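You operate a simulated robot arm through the tools that you are given. There is no shell and no other tool.

The job below is to be done with a simulated robot arm. You get a single attempt, and the scene is never put back.

## Task
Move the beige lump into the dark grey tray, then shake the casting on the grate clean.
Fine: yellow flap down for at least three strokes of the red lever, then up; the other lump stays on the grate; the tongs and the castings on the bench stay.
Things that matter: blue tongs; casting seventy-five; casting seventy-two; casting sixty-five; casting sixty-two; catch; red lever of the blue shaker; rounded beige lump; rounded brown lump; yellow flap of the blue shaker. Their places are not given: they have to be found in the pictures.

The check looks at the end state, three seconds after you hand in, the way a careful person would. Anything else that was tipped, shoved, dropped, spilled or broken makes it a failure.

## Robot
A 6-joint arm with a fingered hand, fixed in place. Base frame: the origin is at the foot of the arm, x ahead of it, y to its left, z up; the work surface is at about z = 800. Readings come in mm, rad, newtons and seconds.
With the tool pointing down near the work surface it reaches from about 180 to 900 mm from the base axis. Its first joint turns from -2.897 to 2.897 rad. Payload 5 kg.
The TCP is the grasp point between the finger pads, 37 mm short of the fingertips. In the tool frame z runs along the fingers and y along their closing line. The gripper opens to 124 mm. The gripper's body begins 43 mm behind the TCP. The gripper is a hand of 3 fingers: y runs from the thumb to the fingers, the wrist lies at [-21, -125, -215] in the tool frame, and closing takes about 1.5 s.
Orientation is that of the tool frame in the base frame, as [roll, pitch, yaw] about the fixed x, y, z axes, in that order (R = Rz(yaw) Ry(pitch) Rx(roll)). With the fingers straight down and the wrist toward the robot, the tool's x, y and z point along [0, 1, 0], [1, 0, 0] and [0, 0, -1] of the base frame.

## Interface
- The arm moves only by the tool apply_moves. Its argument "rows" is a list of rows, each a list of 3 entries, a list of its own where there are three numbers: the shift along the tool's x, y, z in units of 25 mm (1.0 is 25 mm), then the turn, a rotation vector about the tool's x, y, z in units of 4 degrees (1.0 is 4 degrees), then the opening in per cent of the stroke, from 0 (shut) to 100 (fully open). In form: [[[tx, ty, tz], [ax, ay, az], jaw], ...]. A call has 1 to 20 rows; each row shifts and turns the commanded pose from where the row before left it, along the tool's axes as they then stand. A call with a number of a shift or a turn outside -1 to 1 is refused whole. Each row takes 0.2 s and may step no farther than 50 mm and 0.15 rad from the row before; otherwise, or with a gripper value out of range, the whole call is refused. A pose out of reach is approached as far as the arm can. The call stops where the force on the tool passes 80 N (or 10 N more than at its start, if that is more) or the arm is blocked; 0.2 s more then pass. Each finger travels about 72 mm/s and halts on what it meets, pressing with about 25 N; the grip force reading is that of the motor and also rises with nothing between the fingers. The clock runs only during rows and for 0.2 s after the last one: add rows that do not move to give the fingers time. It gives the time, the measured TCP pose, the force on the tool (base axes), the opening and the grip force at its end, in the units of the frame above (readings bear some noise), with the torque about the TCP (base axes, N m) and any sound that the robot's microphone picked up.
- Cameras (640 x 400 px; columns grow to the right, rows downward): "scene" is fixed at [399.3, -641.4, 1571.8]; the picture's right is [0.70, -0.72, 0.00], its down [-0.69, -0.67, -0.28] and it looks along [0.20, 0.19, -0.96] (base axes); focal length 214 px, centre (320, 200). "wrist" rides on the gripper at [72, -104, -154] in the tool frame; the picture's right is [-0.83, 0.26, -0.49], its down [-0.51, -0.72, 0.47] and it looks along [-0.23, 0.64, 0.73] (tool axes); focal length 243 px, centre (320, 200).
- capture(camera): a new picture of that camera. No time passes.
- hand_shape(shape): the hand has 3 fingers and takes this shape, open, in about a second: jaw (thumb against the fingers, like two jaws); tri (thumb and two fingers); tip (a fingertip pinch); poke (one finger out to press); point (the index stretched); flat (the hand flat); cup (the hand cupped); fist (a fist). The gripper value then closes the fingers along that shape, each until it touches; the sizes above hold for jaw. It gives what a move gives, with no picture.
- pixel_to_xyz(camera, pixels): for up to 12 pixels [column, row] of the newest picture of that camera ("zoom" is the newest enlarged one), the place [x, y, z] in the base frame of the surface seen there, good to about 2 mm, but the place of the scene camera against the robot may be out by one fixed shift of up to 18 mm in any direction. No time passes.
- close_up(camera, box): a new picture of the part [left, top, right, bottom] of that camera's present view, enlarged. No time passes.
- job_done(): hands the job in; it is judged then, once.

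Leave the gripper open and the arm clear of the work at the hand-in unless told otherwise.

The tools are called as a command line: name --argument value ..., lists and objects as JSON in quotes. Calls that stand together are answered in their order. apply_moves: Moves the arm, as the interface text tells. Its arguments: {"type":"object","properties":{"rows":{"type":"array"}},"required":["rows"]} The other tools are called the same way: hand_shape (shape) gives the hand a shape; capture (camera) takes a picture; pixel_to_xyz (camera, pixels) gives the place of the surface under pixels of a picture; close_up (camera, box) takes an enlarged picture of a part of a camera's view; job_done () hands the job in.

At the start:

```text
time: 0.0
tool_pos: [440.5, -599.8, 1242.7]
ee_rot: [-3.141, 0.0, 1.571]
force: [0.1, 0.6, 0.7]
moment: [-0.03, 0.05, -0.04]
width: 123.5
grip_force: 0.0
shape: jaw
```

scene: 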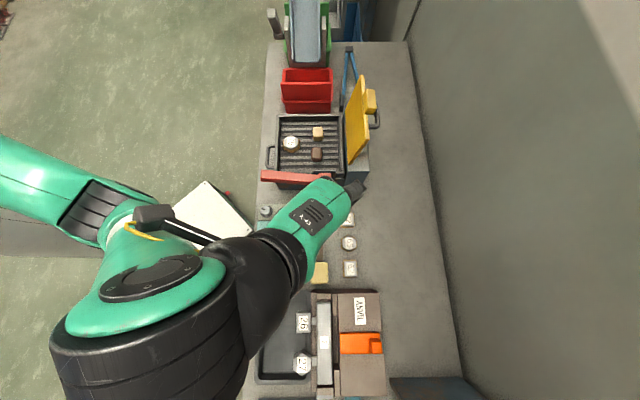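
wrist: 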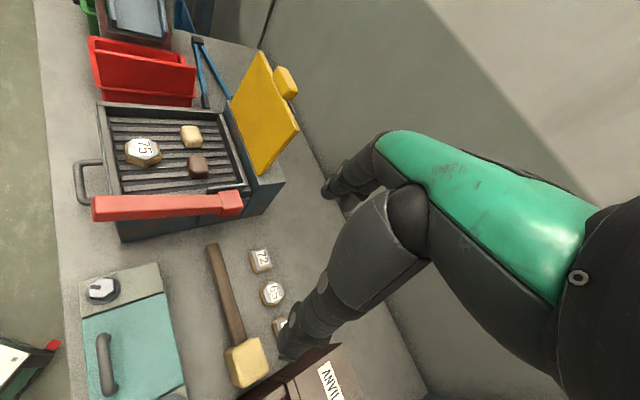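

I see the shaker with the grate (scene about (310,145)), the yellow flap standing up at (357,120), the red lever at (297,178), and casting 75 with two lumps on the grate. I'll take enlarged pictures for detail.

close_up --camera "scene" --box '[240, 40, 400, 200]'

close_up --camera "wrist" --box '[60, 0, 320, 240]'

close_up --camera "scene" --box '[240, 190, 420, 400]'

close_up --camera "wrist" --box '[60, 200, 360, 400]'

```text
2.50 times, centred on (320, 120) of scene
```

zoom: 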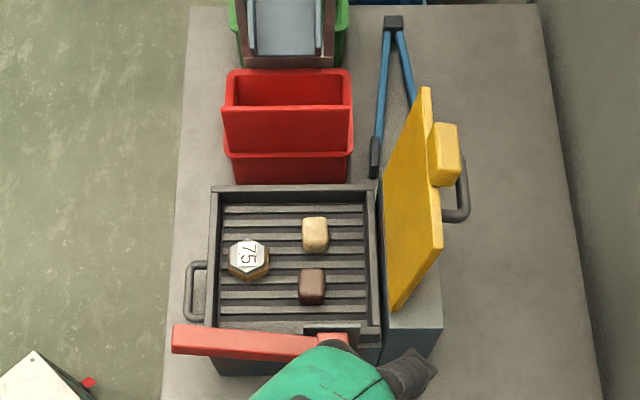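

```text
1.67 times, centred on (190, 120) of wrist
```

zoom: 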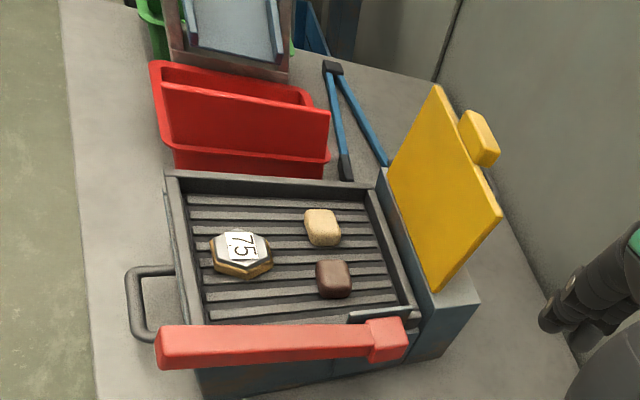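

```text
1.90 times, centred on (330, 295) of scene
```

zoom: 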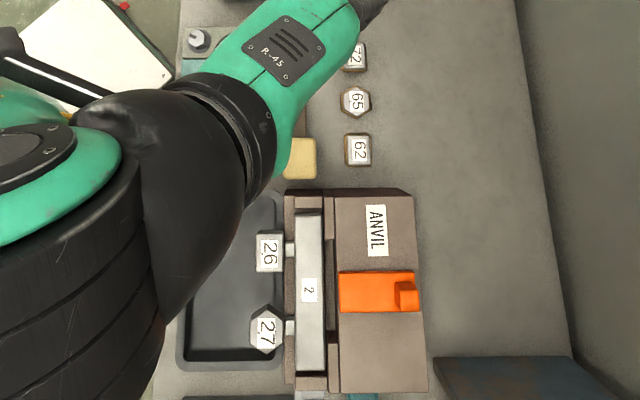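

```text
2.00 times, centred on (210, 300) of wrist
```

zoom: 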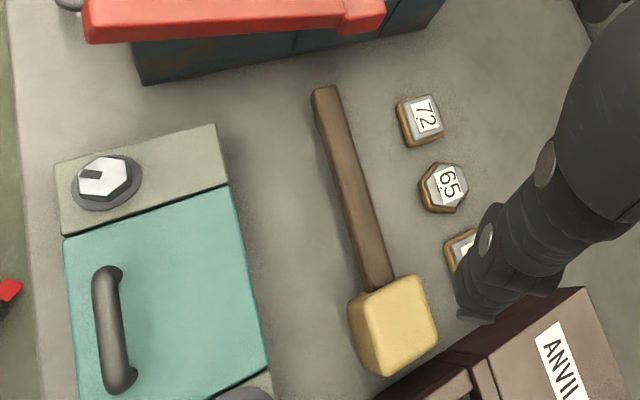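

I need positions. First the wrist picture (accurate to the robot): the grate items, lever, flap, bench castings.

capture --camera "wrist"

pixel_to_xyz --camera "wrist" --pixels '[[191, 133], [191, 145], [198, 162], [198, 174], [143, 148], [140, 208], [225, 204], [268, 110], [286, 82], [260, 52], [298, 128], [246, 172]]'

pixel_to_xyz --camera "wrist" --pixels '[[233, 98], [110, 110], [217, 107], [245, 185], [118, 187], [100, 210], [98, 196], [238, 195], [240, 212], [82, 180], [194, 40], [203, 105]]'

capture --camera "scene"

pixel_to_xyz --camera "scene" --pixels '[[318, 132], [317, 152], [290, 143], [265, 175], [315, 180], [370, 100], [358, 90], [285, 350], [303, 322], [303, 364], [262, 370], [325, 330]]'

```text
taken
```

wrist: 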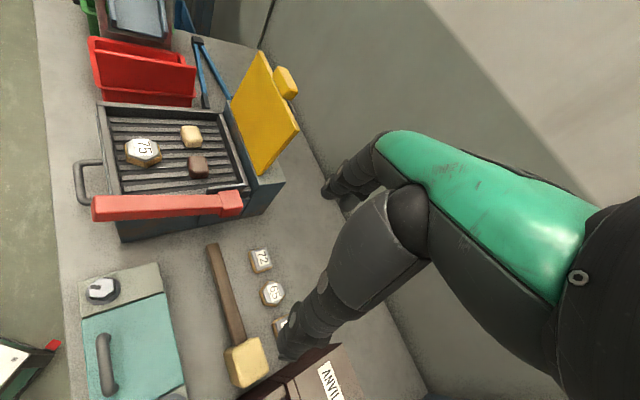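

```text
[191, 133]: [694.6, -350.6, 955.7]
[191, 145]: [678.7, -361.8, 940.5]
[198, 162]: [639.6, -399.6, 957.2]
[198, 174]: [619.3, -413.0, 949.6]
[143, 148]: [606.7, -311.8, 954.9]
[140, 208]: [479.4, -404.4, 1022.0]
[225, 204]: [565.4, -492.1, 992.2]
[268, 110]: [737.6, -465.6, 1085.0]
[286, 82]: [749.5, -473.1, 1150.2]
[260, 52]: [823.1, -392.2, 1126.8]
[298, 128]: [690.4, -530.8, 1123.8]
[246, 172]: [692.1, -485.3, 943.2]
```

```text
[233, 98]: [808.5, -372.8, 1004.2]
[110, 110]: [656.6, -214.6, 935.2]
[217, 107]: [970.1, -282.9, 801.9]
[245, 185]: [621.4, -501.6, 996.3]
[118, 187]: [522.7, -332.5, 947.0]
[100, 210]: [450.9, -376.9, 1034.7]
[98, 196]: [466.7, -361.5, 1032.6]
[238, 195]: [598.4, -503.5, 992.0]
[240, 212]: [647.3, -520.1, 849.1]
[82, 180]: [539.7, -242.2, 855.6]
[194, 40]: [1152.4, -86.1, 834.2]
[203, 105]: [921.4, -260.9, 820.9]
```

```text
taken
```

scene: 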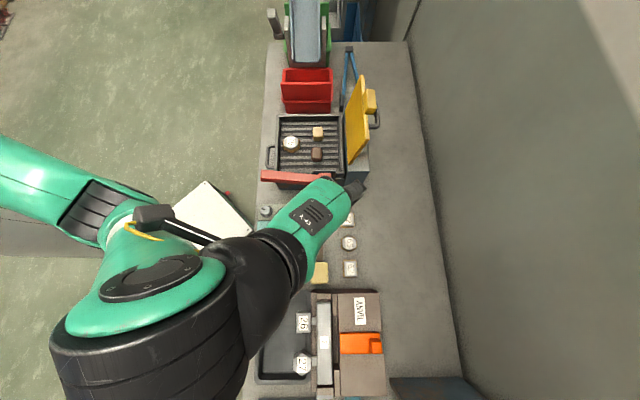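

```text
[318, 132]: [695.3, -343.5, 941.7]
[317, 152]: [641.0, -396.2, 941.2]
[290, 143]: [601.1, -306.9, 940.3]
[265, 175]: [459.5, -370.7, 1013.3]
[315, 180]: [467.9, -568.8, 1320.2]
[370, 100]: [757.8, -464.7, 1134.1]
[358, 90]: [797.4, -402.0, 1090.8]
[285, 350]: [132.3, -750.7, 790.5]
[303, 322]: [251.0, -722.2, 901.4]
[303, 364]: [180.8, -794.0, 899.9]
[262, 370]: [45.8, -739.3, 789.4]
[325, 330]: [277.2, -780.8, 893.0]
```

I'll look closer at the lever hinge and flap to find the catch (wrist about (225,190) and (265,110)).

close_up --camera "wrist" --box '[170, 140, 290, 220]'

close_up --camera "wrist" --box '[190, 30, 320, 190]'

close_up --camera "wrist" --box '[60, 140, 160, 250]'

close_up --camera "scene" --box '[330, 60, 400, 190]'

```text
5.00 times, centred on (230, 180) of wrist
```

zoom: 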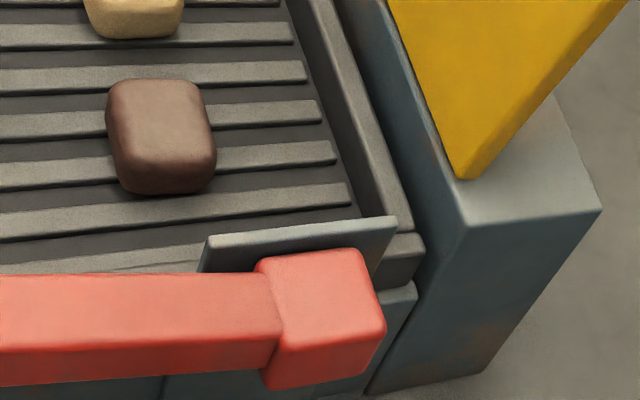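

```text
2.50 times, centred on (255, 110) of wrist
```

zoom: 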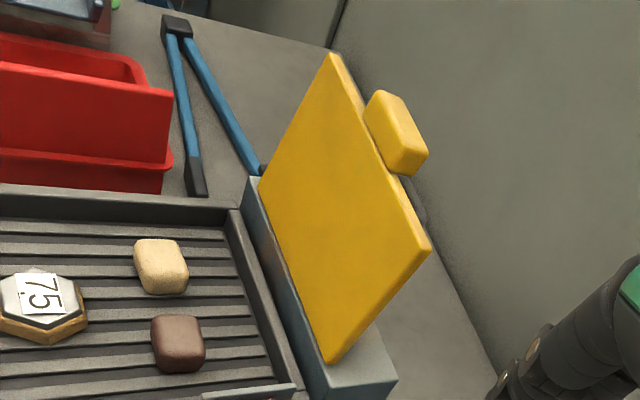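

```text
3.64 times, centred on (110, 195) of wrist
```

zoom: 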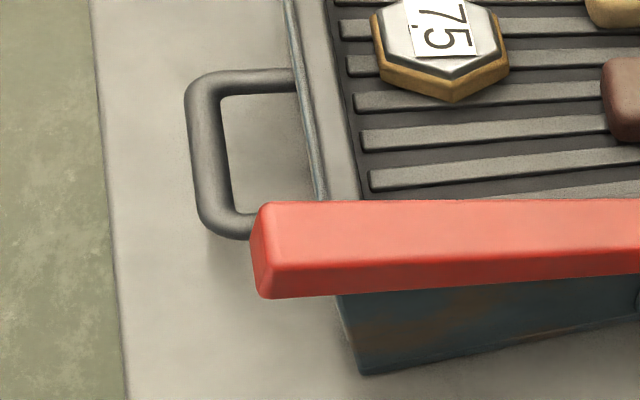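

```text
3.08 times, centred on (365, 125) of scene
```

zoom: 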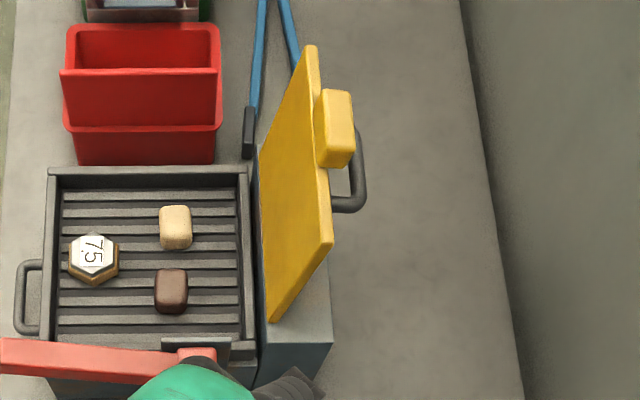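

I see the lever is a bar pivoted at its right end (block near wrist (238,200)), its free end raised at (95,205). The flap leans outward, hinged along the grate's right rim. I haven't seen the catch yet. I'll turn the hand 60° about the vertical, in place and high up, to view the shaker's front side.

apply_moves --rows '[[[0, 0, 0], [0, 0, -1], 100], [[0, 0, 0], [0, 0, -1], 100], [[0, 0, 0], [0, 0, -1], 100], [[0, 0, 0], [0, 0, -1], 100], [[0, 0, 0], [0, 0, -1], 100], [[0, 0, 0], [0, 0, -1], 100], [[0, 0, 0], [0, 0, -1], 100], [[0, 0, 0], [0, 0, -1], 100], [[0, 0, 0], [0, 0, -1], 100], [[0, 0, 0], [0, 0, -1], 100], [[0, 0, 0], [0, 0, -1], 100], [[0, 0, 0], [0, 0, -1], 100]]'

capture --camera "wrist"

capture --camera "scene"

```text
time: 2.6
tool_pos: [454.5, -615.4, 1233.9]
ee_rot: [3.141, 0.001, 2.409]
force: [0.6, 0.6, -0.7]
moment: [0.0, -0.01, 0.01]
width: 123.4
grip_force: 0.1
shape: jaw
out of reach, approached as far as the arm can: row 3, 4, 5, 6, 7, 12
```

```text
taken
```

wrist: 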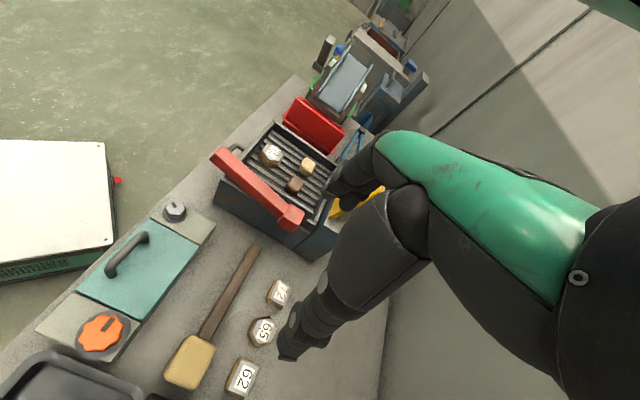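

```text
taken
```

scene: 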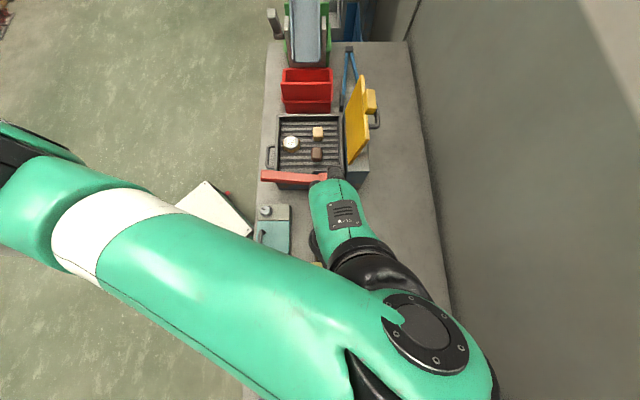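

The shaker's front is now visible at wrist (270,190). Enlarging it to find the catch.

close_up --camera "wrist" --box '[200, 120, 350, 270]'

close_up --camera "wrist" --box '[0, 190, 340, 400]'

```text
2.67 times, centred on (275, 195) of wrist
```

zoom: 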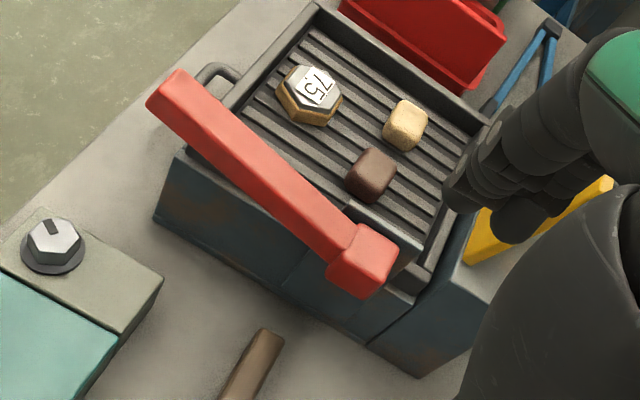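

```text
1.88 times, centred on (170, 295) of wrist
```

zoom: 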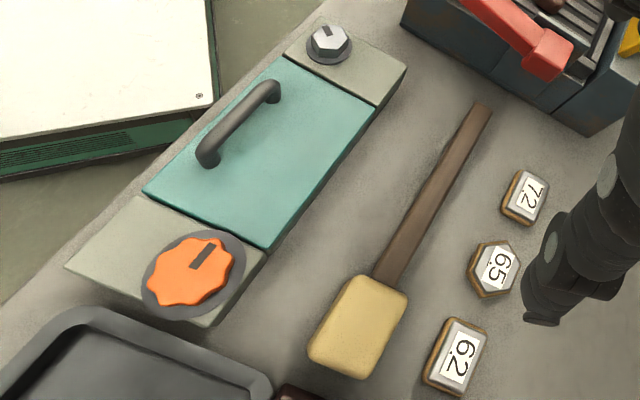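

No catch visible from here. The dark grey tray's corner shows at lower left (wrist (70,380)), next to the anvil. Next I turn the hand back the other way so its closing line lies across the shaker, staying high.

apply_moves --rows '[[[0, 0, 0], [0, 0, 1], 100], [[0, 0, 0], [0, 0, 1], 100], [[0, 0, 0], [0, 0, 1], 100], [[0, 0, 0], [0, 0, 1], 100], [[0, 0, 0], [0, 0, 1], 100], [[0, 0, 0], [0, 0, 1], 100], [[0, 0, 0], [0, 0, 1], 100], [[0, 0, 0], [0, 0, 1], 100], [[0, 0, 0], [0, 0, 1], 100], [[0, 0, 0], [0, 0, 1], 100], [[0, 0, 0], [0, 0, 1], 100], [[0, 0, 0], [0, 0, 1], 100], [[0, 0, 0], [0, 0, 1], 100], [[0, 0, 0], [0, 0, 1], 100], [[0, 0, 0], [0, 0, 1], 100], [[0, 0, 0], [0, 0, 1], 100], [[0, 0, 0], [0, 0, 1], 100], [[0, 0, 0], [0, 0, 1], 100], [[0, 0, 0], [0, 0, 1], 100], [[0, 0, 0], [0, 0, 1], 100]]'

capture --camera "wrist"

capture --camera "scene"

```text
time: 6.8
tool_pos: [457.3, -621.9, 1232.5]
ee_rot: [3.139, 0.002, 1.011]
force: [0.6, -0.1, -0.3]
moment: [0.01, -0.02, 0.02]
width: 123.7
grip_force: 0.1
shape: jaw
out of reach, approached as far as the arm can: row 1, 3
```

```text
taken
```

wrist: 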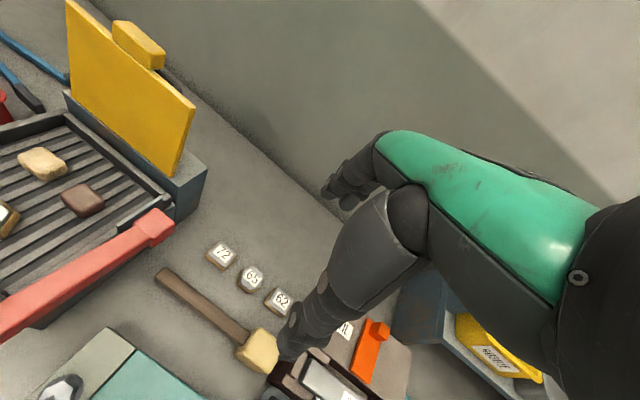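

```text
taken
```

scene: 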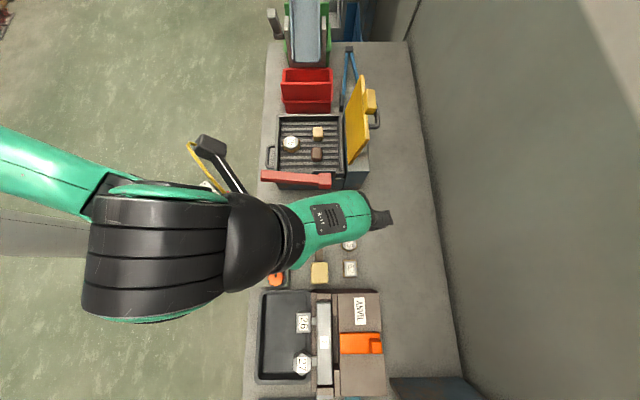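

The tray is now clear in the scene view (columns 258–312, rows 290–382), with castings 26 and 27 hanging over its right side. I measure the tray, and look closely at it.

pixel_to_xyz --camera "scene" --pixels '[[275, 305], [275, 335], [275, 365], [264, 335], [290, 335], [260, 292], [308, 292], [258, 380], [290, 305], [320, 272], [350, 268], [349, 244]]'

close_up --camera "scene" --box '[240, 260, 400, 400]'

close_up --camera "scene" --box '[250, 100, 400, 230]'

close_up --camera "wrist" --box '[0, 0, 260, 260]'

```text
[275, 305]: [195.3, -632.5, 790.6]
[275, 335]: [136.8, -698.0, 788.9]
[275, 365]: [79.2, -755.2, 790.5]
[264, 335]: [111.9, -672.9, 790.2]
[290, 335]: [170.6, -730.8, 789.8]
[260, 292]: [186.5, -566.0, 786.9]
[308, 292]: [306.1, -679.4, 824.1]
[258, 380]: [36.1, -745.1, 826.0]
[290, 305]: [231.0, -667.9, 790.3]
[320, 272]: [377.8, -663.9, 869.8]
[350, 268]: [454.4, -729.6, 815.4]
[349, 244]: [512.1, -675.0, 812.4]
```

```text
2.86 times, centred on (320, 330) of scene
```

zoom: 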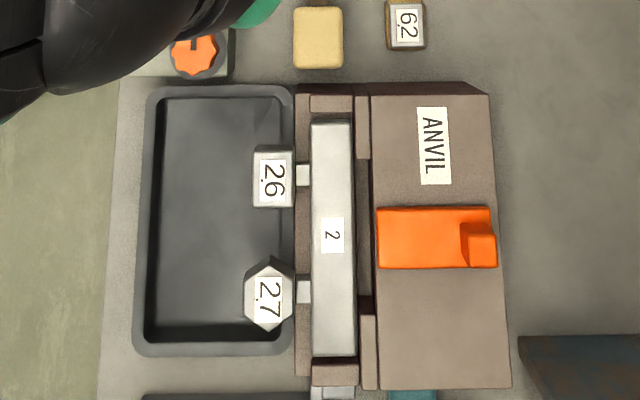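

```text
3.08 times, centred on (325, 165) of scene
```

zoom: 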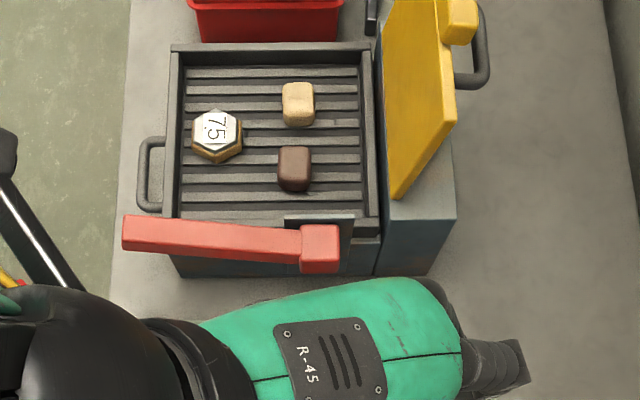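

```text
1.54 times, centred on (130, 130) of wrist
```

zoom: 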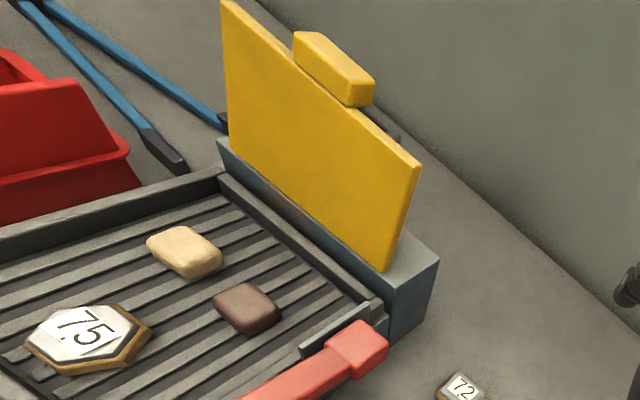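

The tray's floor lies at about z = 805 and is empty on its left half. Now I finish turning so the closing line runs across the shaker and go above the grate, still high (z about 1200), to measure the items closely.

apply_moves --rows '[[[0, 0, 0], [0, 0, 1], 100], [[0, 0, 0], [0, 0, 1], 100], [[0, 0, 0], [0, 0, 1], 100], [[0.92, -0.38, 0.09], [0, 0, 0], 100], [[0.92, -0.38, 0.09], [0, 0, 0], 100], [[0.92, -0.38, 0.09], [0, 0, 0], 100], [[0.92, -0.38, 0.09], [0, 0, 0], 100], [[0.92, -0.38, 0.09], [0, 0, 0], 100], [[0.92, -0.38, 0.09], [0, 0, 0], 100], [[0.92, -0.38, 0.09], [0, 0, 0], 100], [[0.92, -0.38, 0.09], [0, 0, 0], 100], [[0.92, -0.38, 0.09], [0, 0, 0], 100], [[0.92, -0.38, 0.09], [0, 0, 0], 100], [[0.92, -0.38, 0.09], [0, 0, 0], 100], [[0.92, -0.38, 0.09], [0, 0, 0], 100], [[0.92, -0.38, 0.09], [0, 0, 0], 100], [[0.92, -0.38, 0.09], [0, 0, 0], 100]]'

capture --camera "wrist"

capture --camera "scene"

```text
time: 10.4
tool_pos: [599.0, -307.6, 1184.7]
ee_rot: [3.139, 0.0, 0.804]
force: [-0.1, 0.1, -0.4]
moment: [0.02, 0.01, -0.03]
width: 123.6
grip_force: 0.0
shape: jaw
out of reach, approached as far as the arm can: row 12, 13, 14, 15, 16
```

```text
taken
```

wrist: 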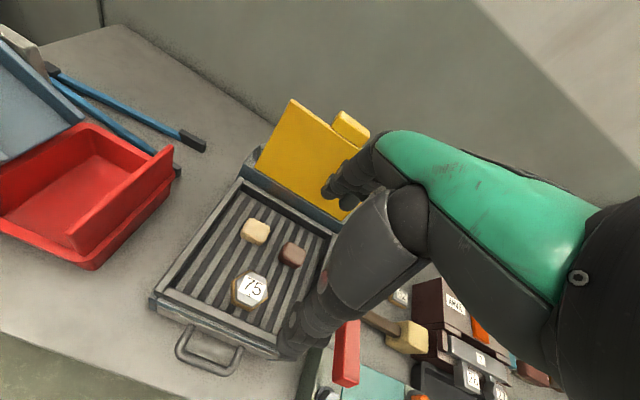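

```text
taken
```

scene: 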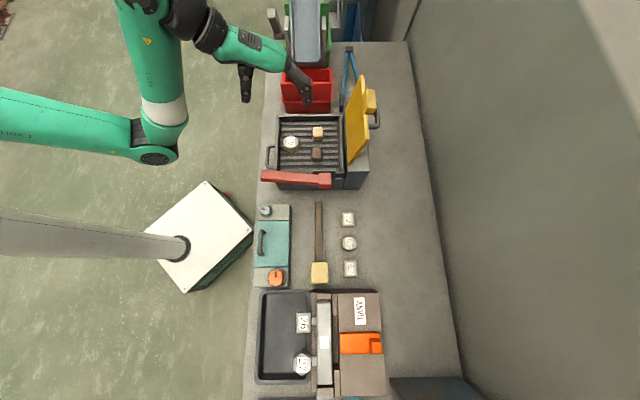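

Whole bench is visible now. I measure the beige lump (wrist (255,232)), brown lump (292,254), casting 75 (252,290), grate bars, rims and flap/knob from this view.

close_up --camera "wrist" --box '[140, 80, 380, 380]'

close_up --camera "wrist" --box '[220, 200, 320, 320]'

pixel_to_xyz --camera "wrist" --pixels '[[256, 226], [244, 230], [268, 233], [255, 242], [231, 217], [237, 270], [240, 183], [245, 178], [257, 168], [294, 100], [348, 125], [290, 150]]'

pixel_to_xyz --camera "wrist" --pixels '[[222, 222], [216, 228], [285, 212], [292, 249], [252, 288], [155, 295], [160, 302], [330, 215], [210, 352], [340, 372], [350, 340], [347, 118]]'

close_up --camera "scene" --box '[250, 100, 400, 230]'

```text
1.33 times, centred on (260, 230) of wrist
```

zoom: 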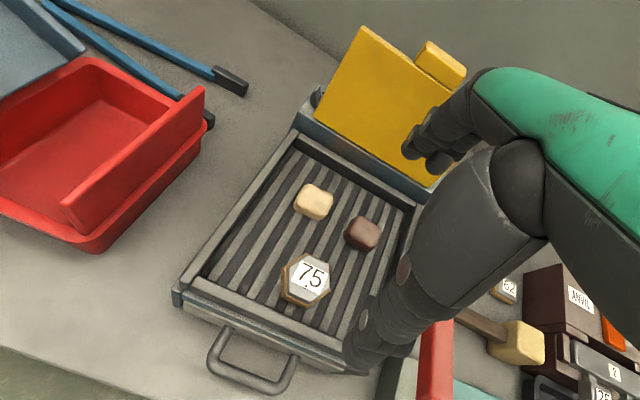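

```text
3.33 times, centred on (270, 260) of wrist
```

zoom: 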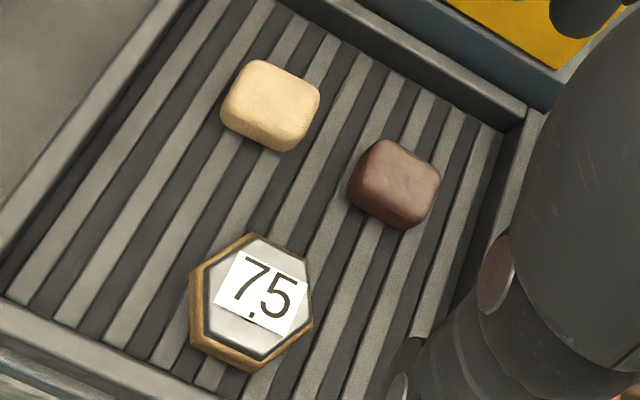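

```text
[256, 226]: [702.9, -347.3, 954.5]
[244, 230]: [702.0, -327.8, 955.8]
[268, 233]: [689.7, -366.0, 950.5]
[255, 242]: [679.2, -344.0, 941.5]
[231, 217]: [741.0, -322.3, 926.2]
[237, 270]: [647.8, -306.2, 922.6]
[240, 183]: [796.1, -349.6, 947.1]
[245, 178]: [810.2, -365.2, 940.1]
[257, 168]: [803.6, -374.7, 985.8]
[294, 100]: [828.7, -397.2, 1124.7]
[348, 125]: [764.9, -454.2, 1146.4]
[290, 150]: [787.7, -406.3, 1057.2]
```

```text
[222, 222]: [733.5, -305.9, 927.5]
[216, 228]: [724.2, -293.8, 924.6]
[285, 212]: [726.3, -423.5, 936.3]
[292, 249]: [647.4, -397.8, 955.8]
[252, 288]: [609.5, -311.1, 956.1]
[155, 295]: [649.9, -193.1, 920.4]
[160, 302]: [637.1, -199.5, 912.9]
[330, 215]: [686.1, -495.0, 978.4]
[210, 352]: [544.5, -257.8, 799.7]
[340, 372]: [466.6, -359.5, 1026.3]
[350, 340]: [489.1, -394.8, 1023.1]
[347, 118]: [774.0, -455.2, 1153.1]
```

```text
3.08 times, centred on (325, 165) of scene
```

zoom: 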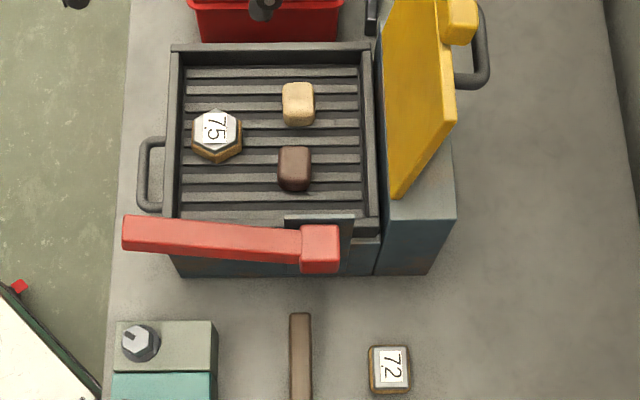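

Grate bars are at z≈927, beige lump top ≈955, centre ≈(696,-348). The flap stands about 95 mm to its right, so I check how far the hand bulges by viewing it from the scene camera.

close_up --camera "scene" --box '[210, 0, 350, 120]'

pixel_to_xyz --camera "zoom" --pixels '[[420, 280], [440, 310], [455, 325], [400, 250], [180, 320], [175, 370], [175, 270], [300, 200], [200, 180], [430, 260], [410, 305], [350, 190]]'

pixel_to_xyz --camera "wrist" --pixels '[[345, 205], [335, 190], [350, 170], [375, 150], [390, 135], [290, 350], [300, 330], [320, 290], [350, 230], [405, 210], [500, 200], [420, 140]]'

```text
3.33 times, centred on (280, 60) of scene
```

zoom: 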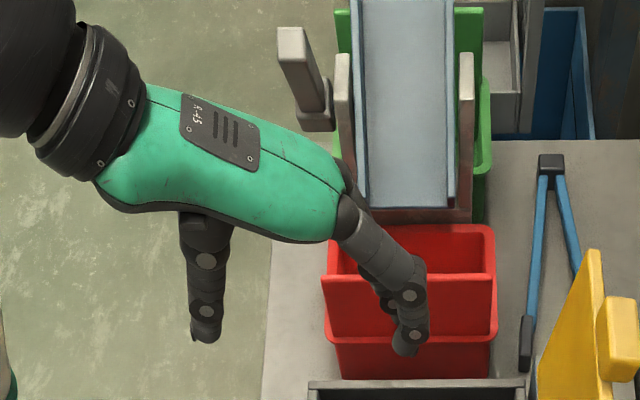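

```text
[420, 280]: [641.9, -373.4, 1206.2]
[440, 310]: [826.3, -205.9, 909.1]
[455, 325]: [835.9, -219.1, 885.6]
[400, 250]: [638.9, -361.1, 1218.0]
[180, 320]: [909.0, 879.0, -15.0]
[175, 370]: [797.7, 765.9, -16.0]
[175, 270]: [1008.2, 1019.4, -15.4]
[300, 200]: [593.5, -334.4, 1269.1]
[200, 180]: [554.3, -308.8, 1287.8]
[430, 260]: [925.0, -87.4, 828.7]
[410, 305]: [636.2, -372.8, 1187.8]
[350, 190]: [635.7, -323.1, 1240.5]
```

```text
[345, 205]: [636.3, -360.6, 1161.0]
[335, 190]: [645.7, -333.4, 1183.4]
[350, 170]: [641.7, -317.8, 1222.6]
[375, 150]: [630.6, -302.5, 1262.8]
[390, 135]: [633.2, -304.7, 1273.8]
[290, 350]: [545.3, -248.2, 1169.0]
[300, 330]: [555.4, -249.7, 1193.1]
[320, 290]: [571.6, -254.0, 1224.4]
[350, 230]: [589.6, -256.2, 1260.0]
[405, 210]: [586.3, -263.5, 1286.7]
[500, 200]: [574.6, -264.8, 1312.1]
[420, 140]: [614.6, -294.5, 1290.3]
```

With a 60% opening the fingers clear the flap well. The reading differs a bit from what I commanded, so I check with two resting rows that also narrow the opening to 60%.

apply_moves --rows '[[[0, 0, 0], [0, 0, 0], 60], [[0, 0, 0], [0, 0, 0], 60], [[0, 0, 0], [0, 0, 0], 60], [[0, 0, 0], [0, 0, 0], 60]]'

close_up --camera "scene" --box '[210, 0, 350, 120]'

capture --camera "wrist"

```text
time: 11.4
tool_pos: [597.9, -308.6, 1184.9]
ee_rot: [3.139, -0.001, 0.802]
force: [0.2, 0.6, -0.7]
moment: [-0.01, 0.03, -0.01]
width: 74.8
grip_force: 0.1
shape: jaw
```

```text
3.33 times, centred on (280, 60) of scene
```

zoom: 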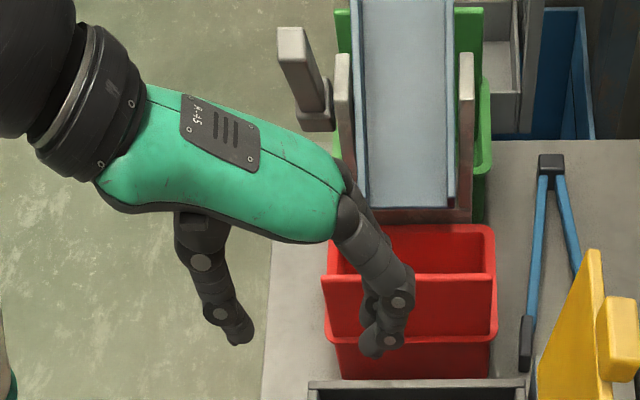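

```text
taken
```

wrist: 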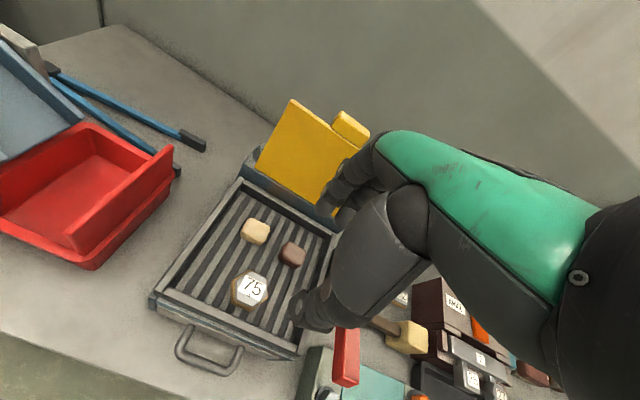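

Opening is now 75 mm. I move over the lump (tool shift about 40 mm in x, 98 mm in y), then lower to z≈1035 and look.

apply_moves --rows '[[[0.4, 0.98, 0], [0, 0, 0], 60], [[0.4, 0.98, 0], [0, 0, 0], 60], [[0.4, 0.98, 0], [0, 0, 0], 60], [[0.4, 0.98, 0], [0, 0, 0], 60], [[0, 0, 1], [0, 0, 0], 60], [[0, 0, 1], [0, 0, 0], 60], [[0, 0, 1], [0, 0, 0], 60], [[0, 0, 1], [0, 0, 0], 60], [[0, 0, 1], [0, 0, 0], 60], [[0, 0, 1], [0, 0, 0], 60]]'

capture --camera "wrist"

close_up --camera "scene" --box '[240, 40, 400, 200]'

```text
time: 13.6
tool_pos: [695.9, -347.2, 1033.8]
ee_rot: [-3.141, 0.0, 0.803]
force: [0.0, -0.5, 0.0]
moment: [0.01, -0.01, 0.0]
width: 75.0
grip_force: 0.2
shape: jaw
```

```text
taken
```

wrist: 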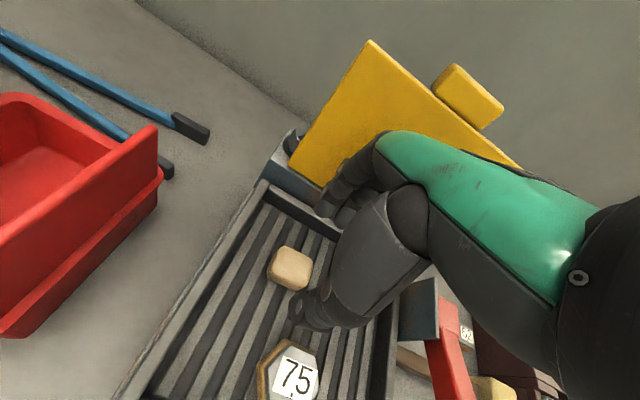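

```text
2.50 times, centred on (320, 120) of scene
```

zoom: 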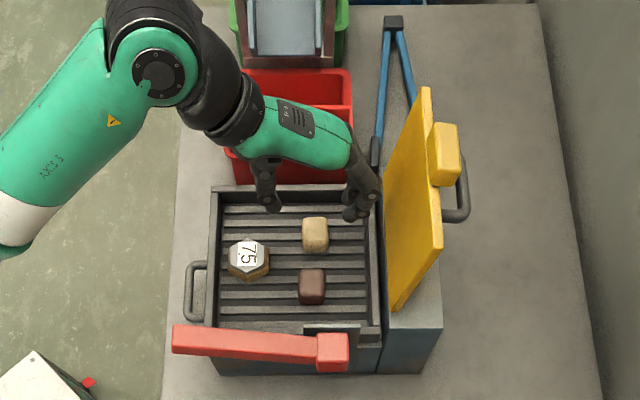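

At wrist (291,140), by the flap's rear bottom corner, there's a dark small part. I enlarge it and measure the lump again.

close_up --camera "wrist" --box '[240, 90, 360, 220]'

pixel_to_xyz --camera "zoom" --pixels '[[265, 155], [245, 175], [270, 185], [200, 280]]'

pixel_to_xyz --camera "wrist" --pixels '[[291, 262], [275, 262], [308, 265], [285, 252], [298, 274], [290, 285], [335, 205], [320, 210], [300, 310], [416, 290], [440, 85], [400, 340]]'

```text
3.08 times, centred on (300, 155) of wrist
```

zoom: 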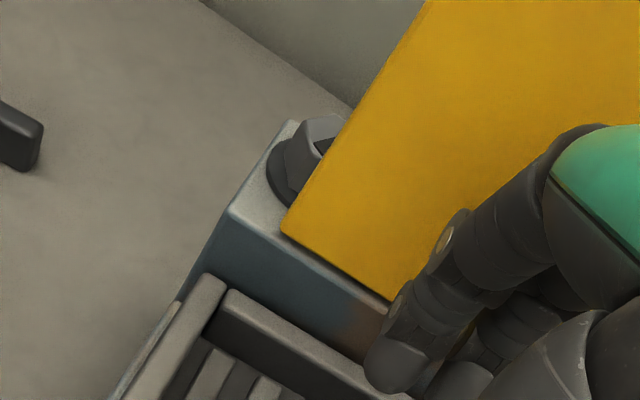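

```text
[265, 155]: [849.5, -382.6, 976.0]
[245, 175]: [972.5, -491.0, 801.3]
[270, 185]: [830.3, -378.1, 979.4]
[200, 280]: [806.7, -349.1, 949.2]
```

```text
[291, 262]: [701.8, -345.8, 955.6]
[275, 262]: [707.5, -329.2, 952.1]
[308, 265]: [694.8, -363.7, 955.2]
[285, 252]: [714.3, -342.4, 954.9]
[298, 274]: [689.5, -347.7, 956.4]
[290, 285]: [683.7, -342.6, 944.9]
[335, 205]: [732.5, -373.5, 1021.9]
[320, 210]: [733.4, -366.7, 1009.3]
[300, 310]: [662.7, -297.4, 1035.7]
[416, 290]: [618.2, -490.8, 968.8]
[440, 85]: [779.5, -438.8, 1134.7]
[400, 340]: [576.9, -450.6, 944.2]
```

The dark part is a hex knob at about (845,-380,980) behind the flap — noted. The lump's centre is about (700,-346). I shift 4 mm, lower to TCP z≈970 (fingertips just over the bars) and check force.

apply_moves --rows '[[[0.14, 0.09, 0.6], [0, 0, 0], 60], [[0, 0, 0.6], [0, 0, 0], 60], [[0, 0, 0.6], [0, 0, 0], 60], [[0, 0, 0.4], [0, 0, 0], 60], [[0, 0, 0.35], [0, 0, 0], 60]]'

capture --camera "wrist"

close_up --camera "scene" --box '[280, 90, 380, 170]'

```text
time: 14.8
tool_pos: [698.8, -345.0, 970.6]
ee_rot: [3.141, 0.0, 0.803]
force: [-0.5, -0.7, -0.3]
moment: [-0.01, 0.04, -0.02]
width: 74.6
grip_force: 0.1
shape: jaw
```

```text
taken
```

wrist: 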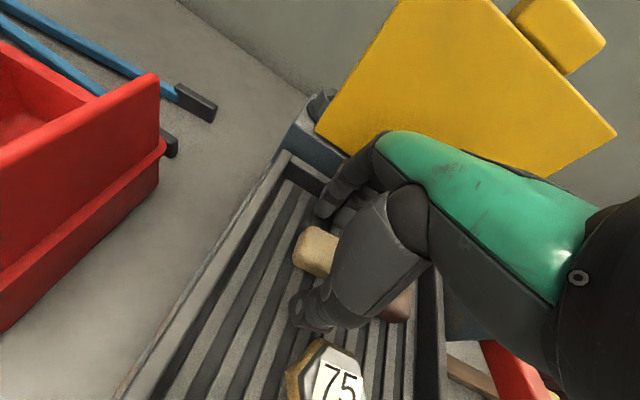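

```text
5.00 times, centred on (330, 130) of scene
```

zoom: 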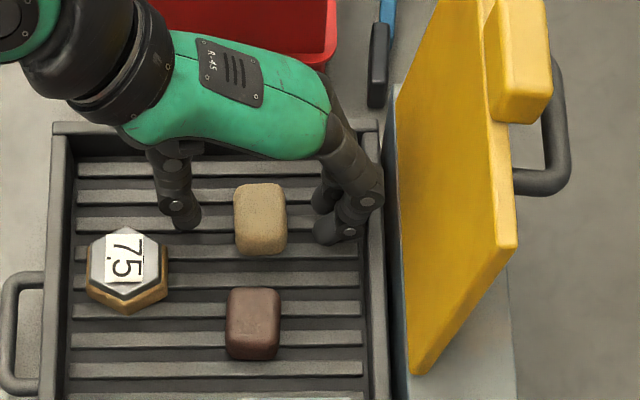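

The lump sits midway between thumb and fingers. I close the hand.

apply_moves --rows '[[[0, 0, 0], [0, 0, 0], 45], [[0, 0, 0], [0, 0, 0], 30], [[0, 0, 0], [0, 0, 0], 15], [[0, 0, 0], [0, 0, 0], 0], [[0, 0, 0], [0, 0, 0], 0], [[0, 0, 0], [0, 0, 0], 0], [[0, 0, 0], [0, 0, 0], 0]]'

close_up --camera "scene" --box '[280, 90, 380, 170]'

capture --camera "wrist"

```text
time: 16.4
tool_pos: [698.4, -345.1, 971.3]
ee_rot: [3.141, 0.001, 0.802]
force: [0.2, 0.4, 0.2]
moment: [0.02, 0.0, 0.02]
width: 30.9
grip_force: 24.6
shape: jaw
```

```text
5.00 times, centred on (330, 130) of scene
```

zoom: 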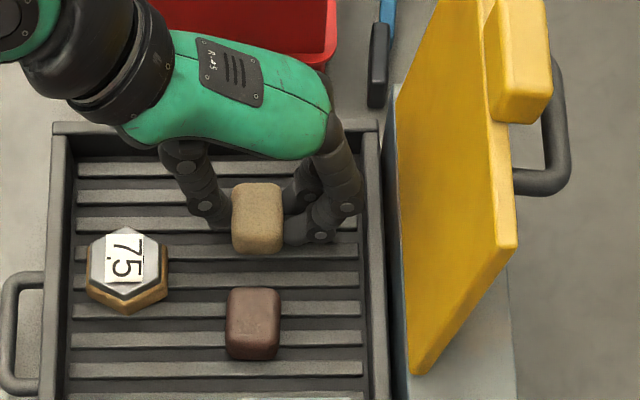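

```text
taken
```

wrist: 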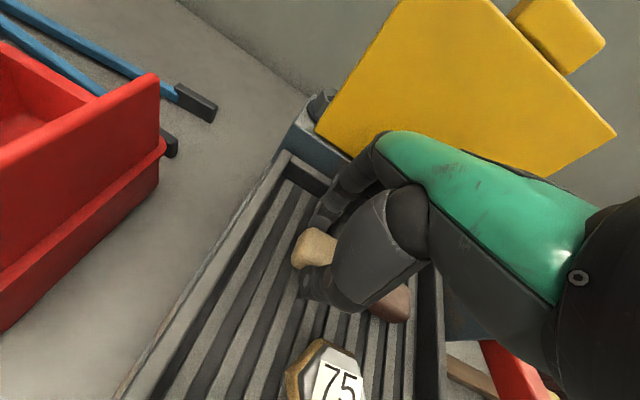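

The lump is held (31 mm, 24.6 N). I lift slowly straight up and check it comes along.

apply_moves --rows '[[[0, 0, -0.4], [0, 0, 0], 0], [[0, 0, -0.6], [0, 0, 0], 0], [[0, 0, -1], [0, 0, 0], 0], [[0, 0, -1], [0, 0, 0], 0], [[0, 0, -1], [0, 0, 0], 0], [[0, 0, -1], [0, 0, 0], 0], [[0, 0, -1], [0, 0, 0], 0], [[0, 0, -1], [0, 0, 0], 0], [[0, 0, -1], [0, 0, 0], 0]]'

capture --camera "wrist"

close_up --camera "scene" --box '[240, 40, 400, 200]'

```text
time: 18.4
tool_pos: [699.1, -347.0, 1171.8]
ee_rot: [3.141, 0.0, 0.803]
force: [0.1, -0.4, -0.2]
moment: [0.0, 0.01, 0.01]
width: 30.9
grip_force: 25.2
shape: jaw
```

```text
taken
```

wrist: 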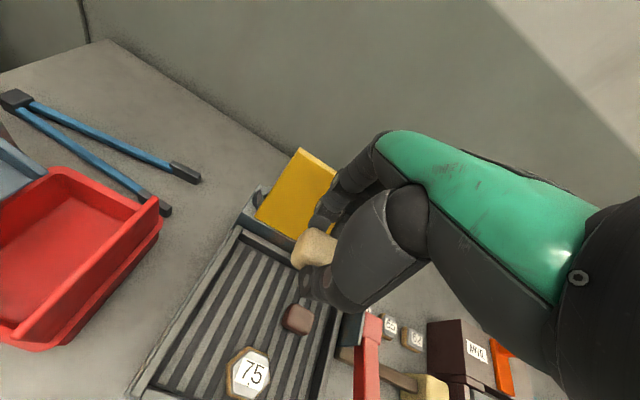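

```text
2.50 times, centred on (320, 120) of scene
```

zoom: 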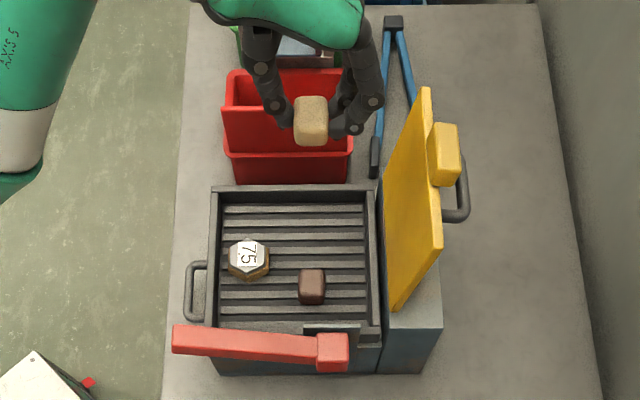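

The lump is held clear. I carry it at this height along the bench toward the tray in two stretches.

apply_moves --rows '[[[-0.93, -0.23, 0], [0, 0, 0], 0], [[-0.93, -0.23, 0], [0, 0, 0], 0], [[-0.93, -0.23, 0], [0, 0, 0], 0], [[-0.93, -0.23, 0], [0, 0, 0], 0], [[-0.93, -0.23, 0], [0, 0, 0], 0], [[-0.93, -0.23, 0], [0, 0, 0], 0], [[-0.93, -0.23, 0], [0, 0, 0], 0], [[-0.93, -0.23, 0], [0, 0, 0], 0], [[-0.93, -0.23, 0], [0, 0, 0], 0], [[-0.93, -0.23, 0], [0, 0, 0], 0], [[-0.93, -0.23, 0], [0, 0, 0], 0], [[-0.93, -0.23, 0], [0, 0, 0], 0], [[-0.93, -0.23, 0], [0, 0, 0], 0], [[-0.93, -0.23, 0], [0, 0, 0], 0]]'

capture --camera "wrist"

capture --camera "scene"

```text
time: 21.4
tool_pos: [413.7, -523.2, 1171.8]
ee_rot: [-3.14, -0.002, 0.803]
force: [0.0, 0.2, 0.1]
moment: [-0.01, 0.02, 0.02]
width: 31.2
grip_force: 24.9
shape: jaw
```

```text
taken
```

wrist: 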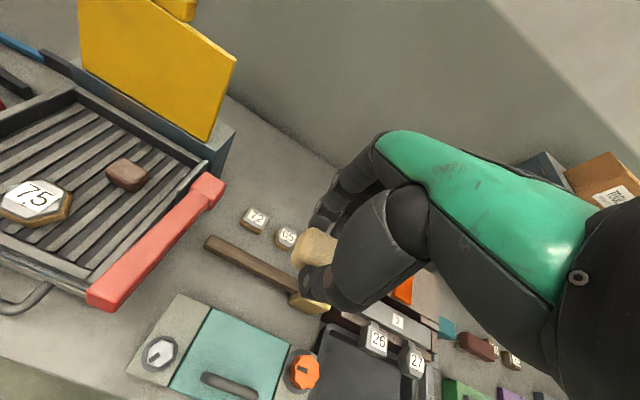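

```text
taken
```

scene: 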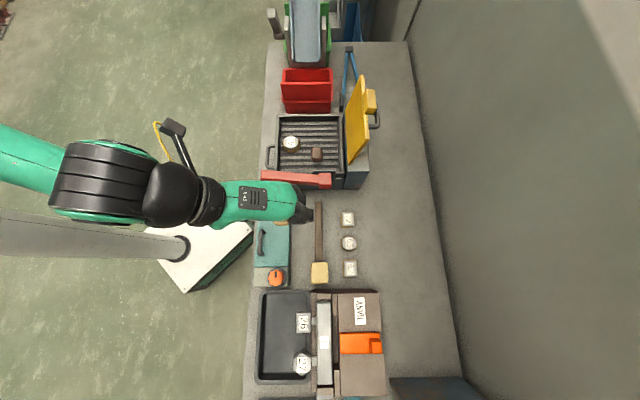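

Carrying on the same way for the remaining 13 steps to above the tray.

apply_moves --rows '[[[-0.93, -0.23, 0], [0, 0, 0], 0], [[-0.93, -0.23, 0], [0, 0, 0], 0], [[-0.93, -0.23, 0], [0, 0, 0], 0], [[-0.93, -0.23, 0], [0, 0, 0], 0], [[-0.93, -0.23, 0], [0, 0, 0], 0], [[-0.93, -0.23, 0], [0, 0, 0], 0], [[-0.93, -0.23, 0], [0, 0, 0], 0], [[-0.93, -0.23, 0], [0, 0, 0], 0], [[-0.93, -0.23, 0], [0, 0, 0], 0], [[-0.93, -0.23, 0], [0, 0, 0], 0], [[-0.93, -0.23, 0], [0, 0, 0], 0], [[-0.93, -0.23, 0], [0, 0, 0], 0], [[-0.93, -0.23, 0], [0, 0, 0], 0]]'

capture --camera "wrist"

capture --camera "scene"

```text
time: 24.2
tool_pos: [151.7, -686.8, 1172.1]
ee_rot: [-3.139, 0.001, 0.804]
force: [-0.5, 0.0, -0.7]
moment: [0.01, -0.01, 0.01]
width: 30.7
grip_force: 25.6
shape: jaw
```

```text
taken
```

wrist: 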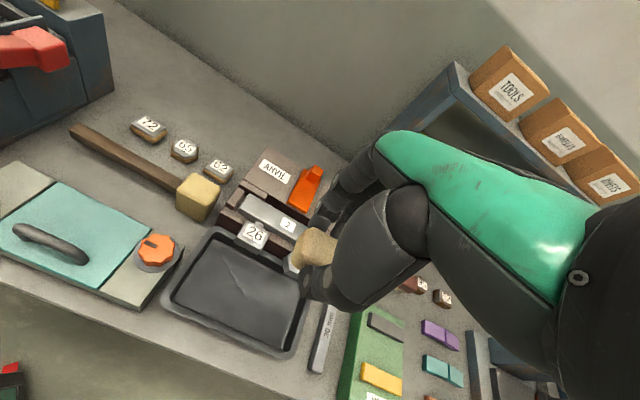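

```text
taken
```

scene: 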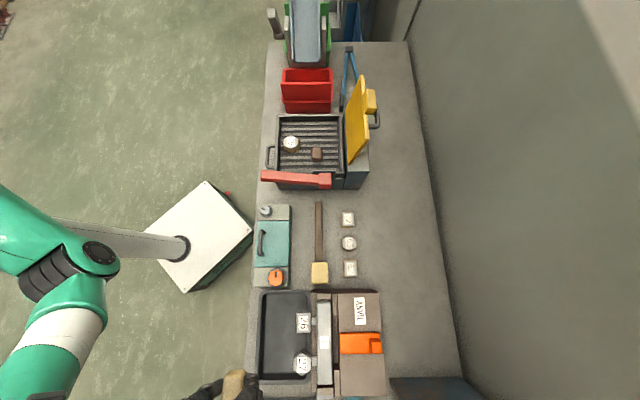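

The lump hangs over the tray region. I measure the tray with the wrist camera: floor at (240,290), walls, and casting 26 (253,235).

pixel_to_xyz --camera "wrist" --pixels '[[240, 290], [215, 240], [175, 300], [280, 345], [265, 325], [213, 230], [165, 308], [285, 355], [253, 237], [305, 300], [290, 275], [235, 310]]'

close_up --camera "wrist" --box '[140, 200, 380, 400]'

```text
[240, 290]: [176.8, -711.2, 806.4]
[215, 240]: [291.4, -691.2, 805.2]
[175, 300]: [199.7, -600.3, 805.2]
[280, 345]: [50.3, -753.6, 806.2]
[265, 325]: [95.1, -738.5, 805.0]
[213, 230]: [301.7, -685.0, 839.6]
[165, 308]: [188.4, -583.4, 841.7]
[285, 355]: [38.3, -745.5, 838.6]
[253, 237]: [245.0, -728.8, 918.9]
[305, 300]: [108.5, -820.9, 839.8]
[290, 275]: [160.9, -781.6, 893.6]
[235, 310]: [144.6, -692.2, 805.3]
```

```text
2.00 times, centred on (260, 300) of wrist
```

zoom: 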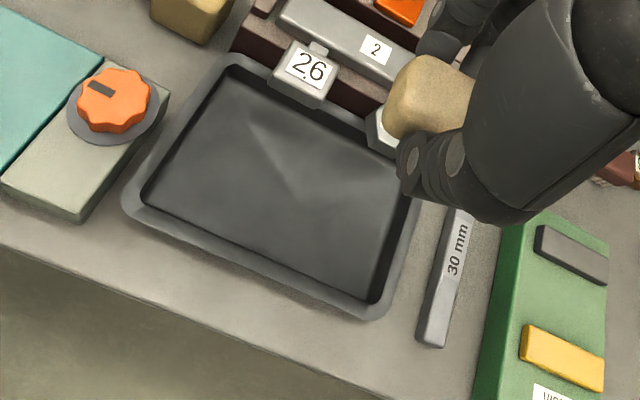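

The tray floor is at 805, rim at 841. With the present hand direction the knuckles would come near castings 26/27, so I turn the hand 88° (closing line along the tray's length) up here first.

apply_moves --rows '[[[0, 0, 0], [0, 0, 1], 0], [[0, 0, 0], [0, 0, 1], 0], [[0, 0, 0], [0, 0, 1], 0], [[0, 0, 0], [0, 0, 1], 0], [[0, 0, 0], [0, 0, 1], 0], [[0, 0, 0], [0, 0, 1], 0], [[0, 0, 0], [0, 0, 1], 0], [[0, 0, 0], [0, 0, 1], 0], [[0, 0, 0], [0, 0, 1], 0], [[0, 0, 0], [0, 0, 1], 0], [[0, 0, 0], [0, 0, 1], 0], [[0, 0, 0], [0, 0, 1], 0], [[0, 0, 0], [0, 0, 1], 0], [[0, 0, 0], [0, 0, 1], 0], [[0, 0, 0], [0, 0, 1], 0], [[0, 0, 0], [0, 0, 1], 0], [[0, 0, 0], [0, 0, 1], 0], [[0, 0, 0], [0, 0, 1], 0], [[0, 0, 0], [0, 0, 1], 0], [[0, 0, 0], [0, 0, 1], 0]]'

capture --camera "wrist"

capture --camera "scene"

```text
time: 28.4
tool_pos: [150.3, -688.3, 1173.1]
ee_rot: [-3.14, -0.002, -0.595]
force: [-0.3, 0.8, -0.5]
moment: [0.03, -0.03, 0.01]
width: 31.0
grip_force: 24.7
shape: jaw
```

```text
taken
```

wrist: 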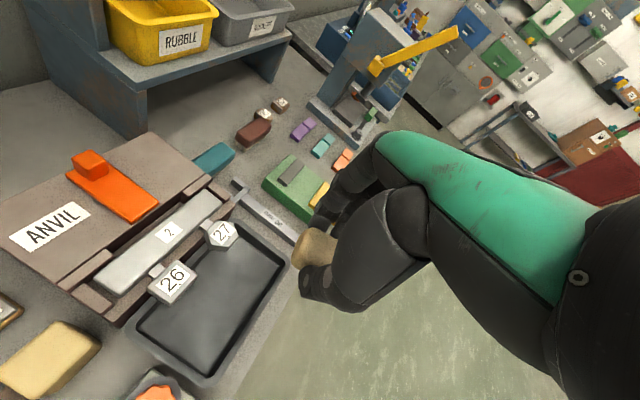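

```text
taken
```

scene: 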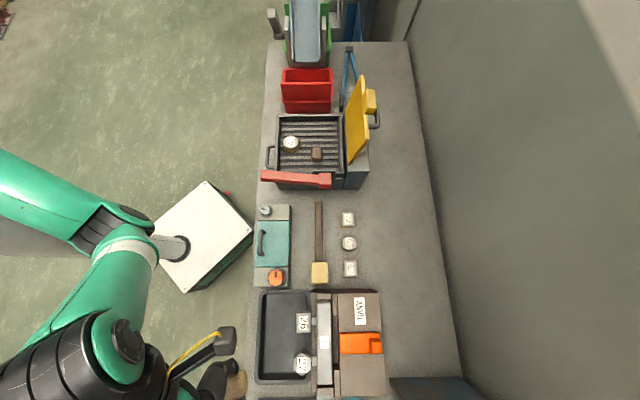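

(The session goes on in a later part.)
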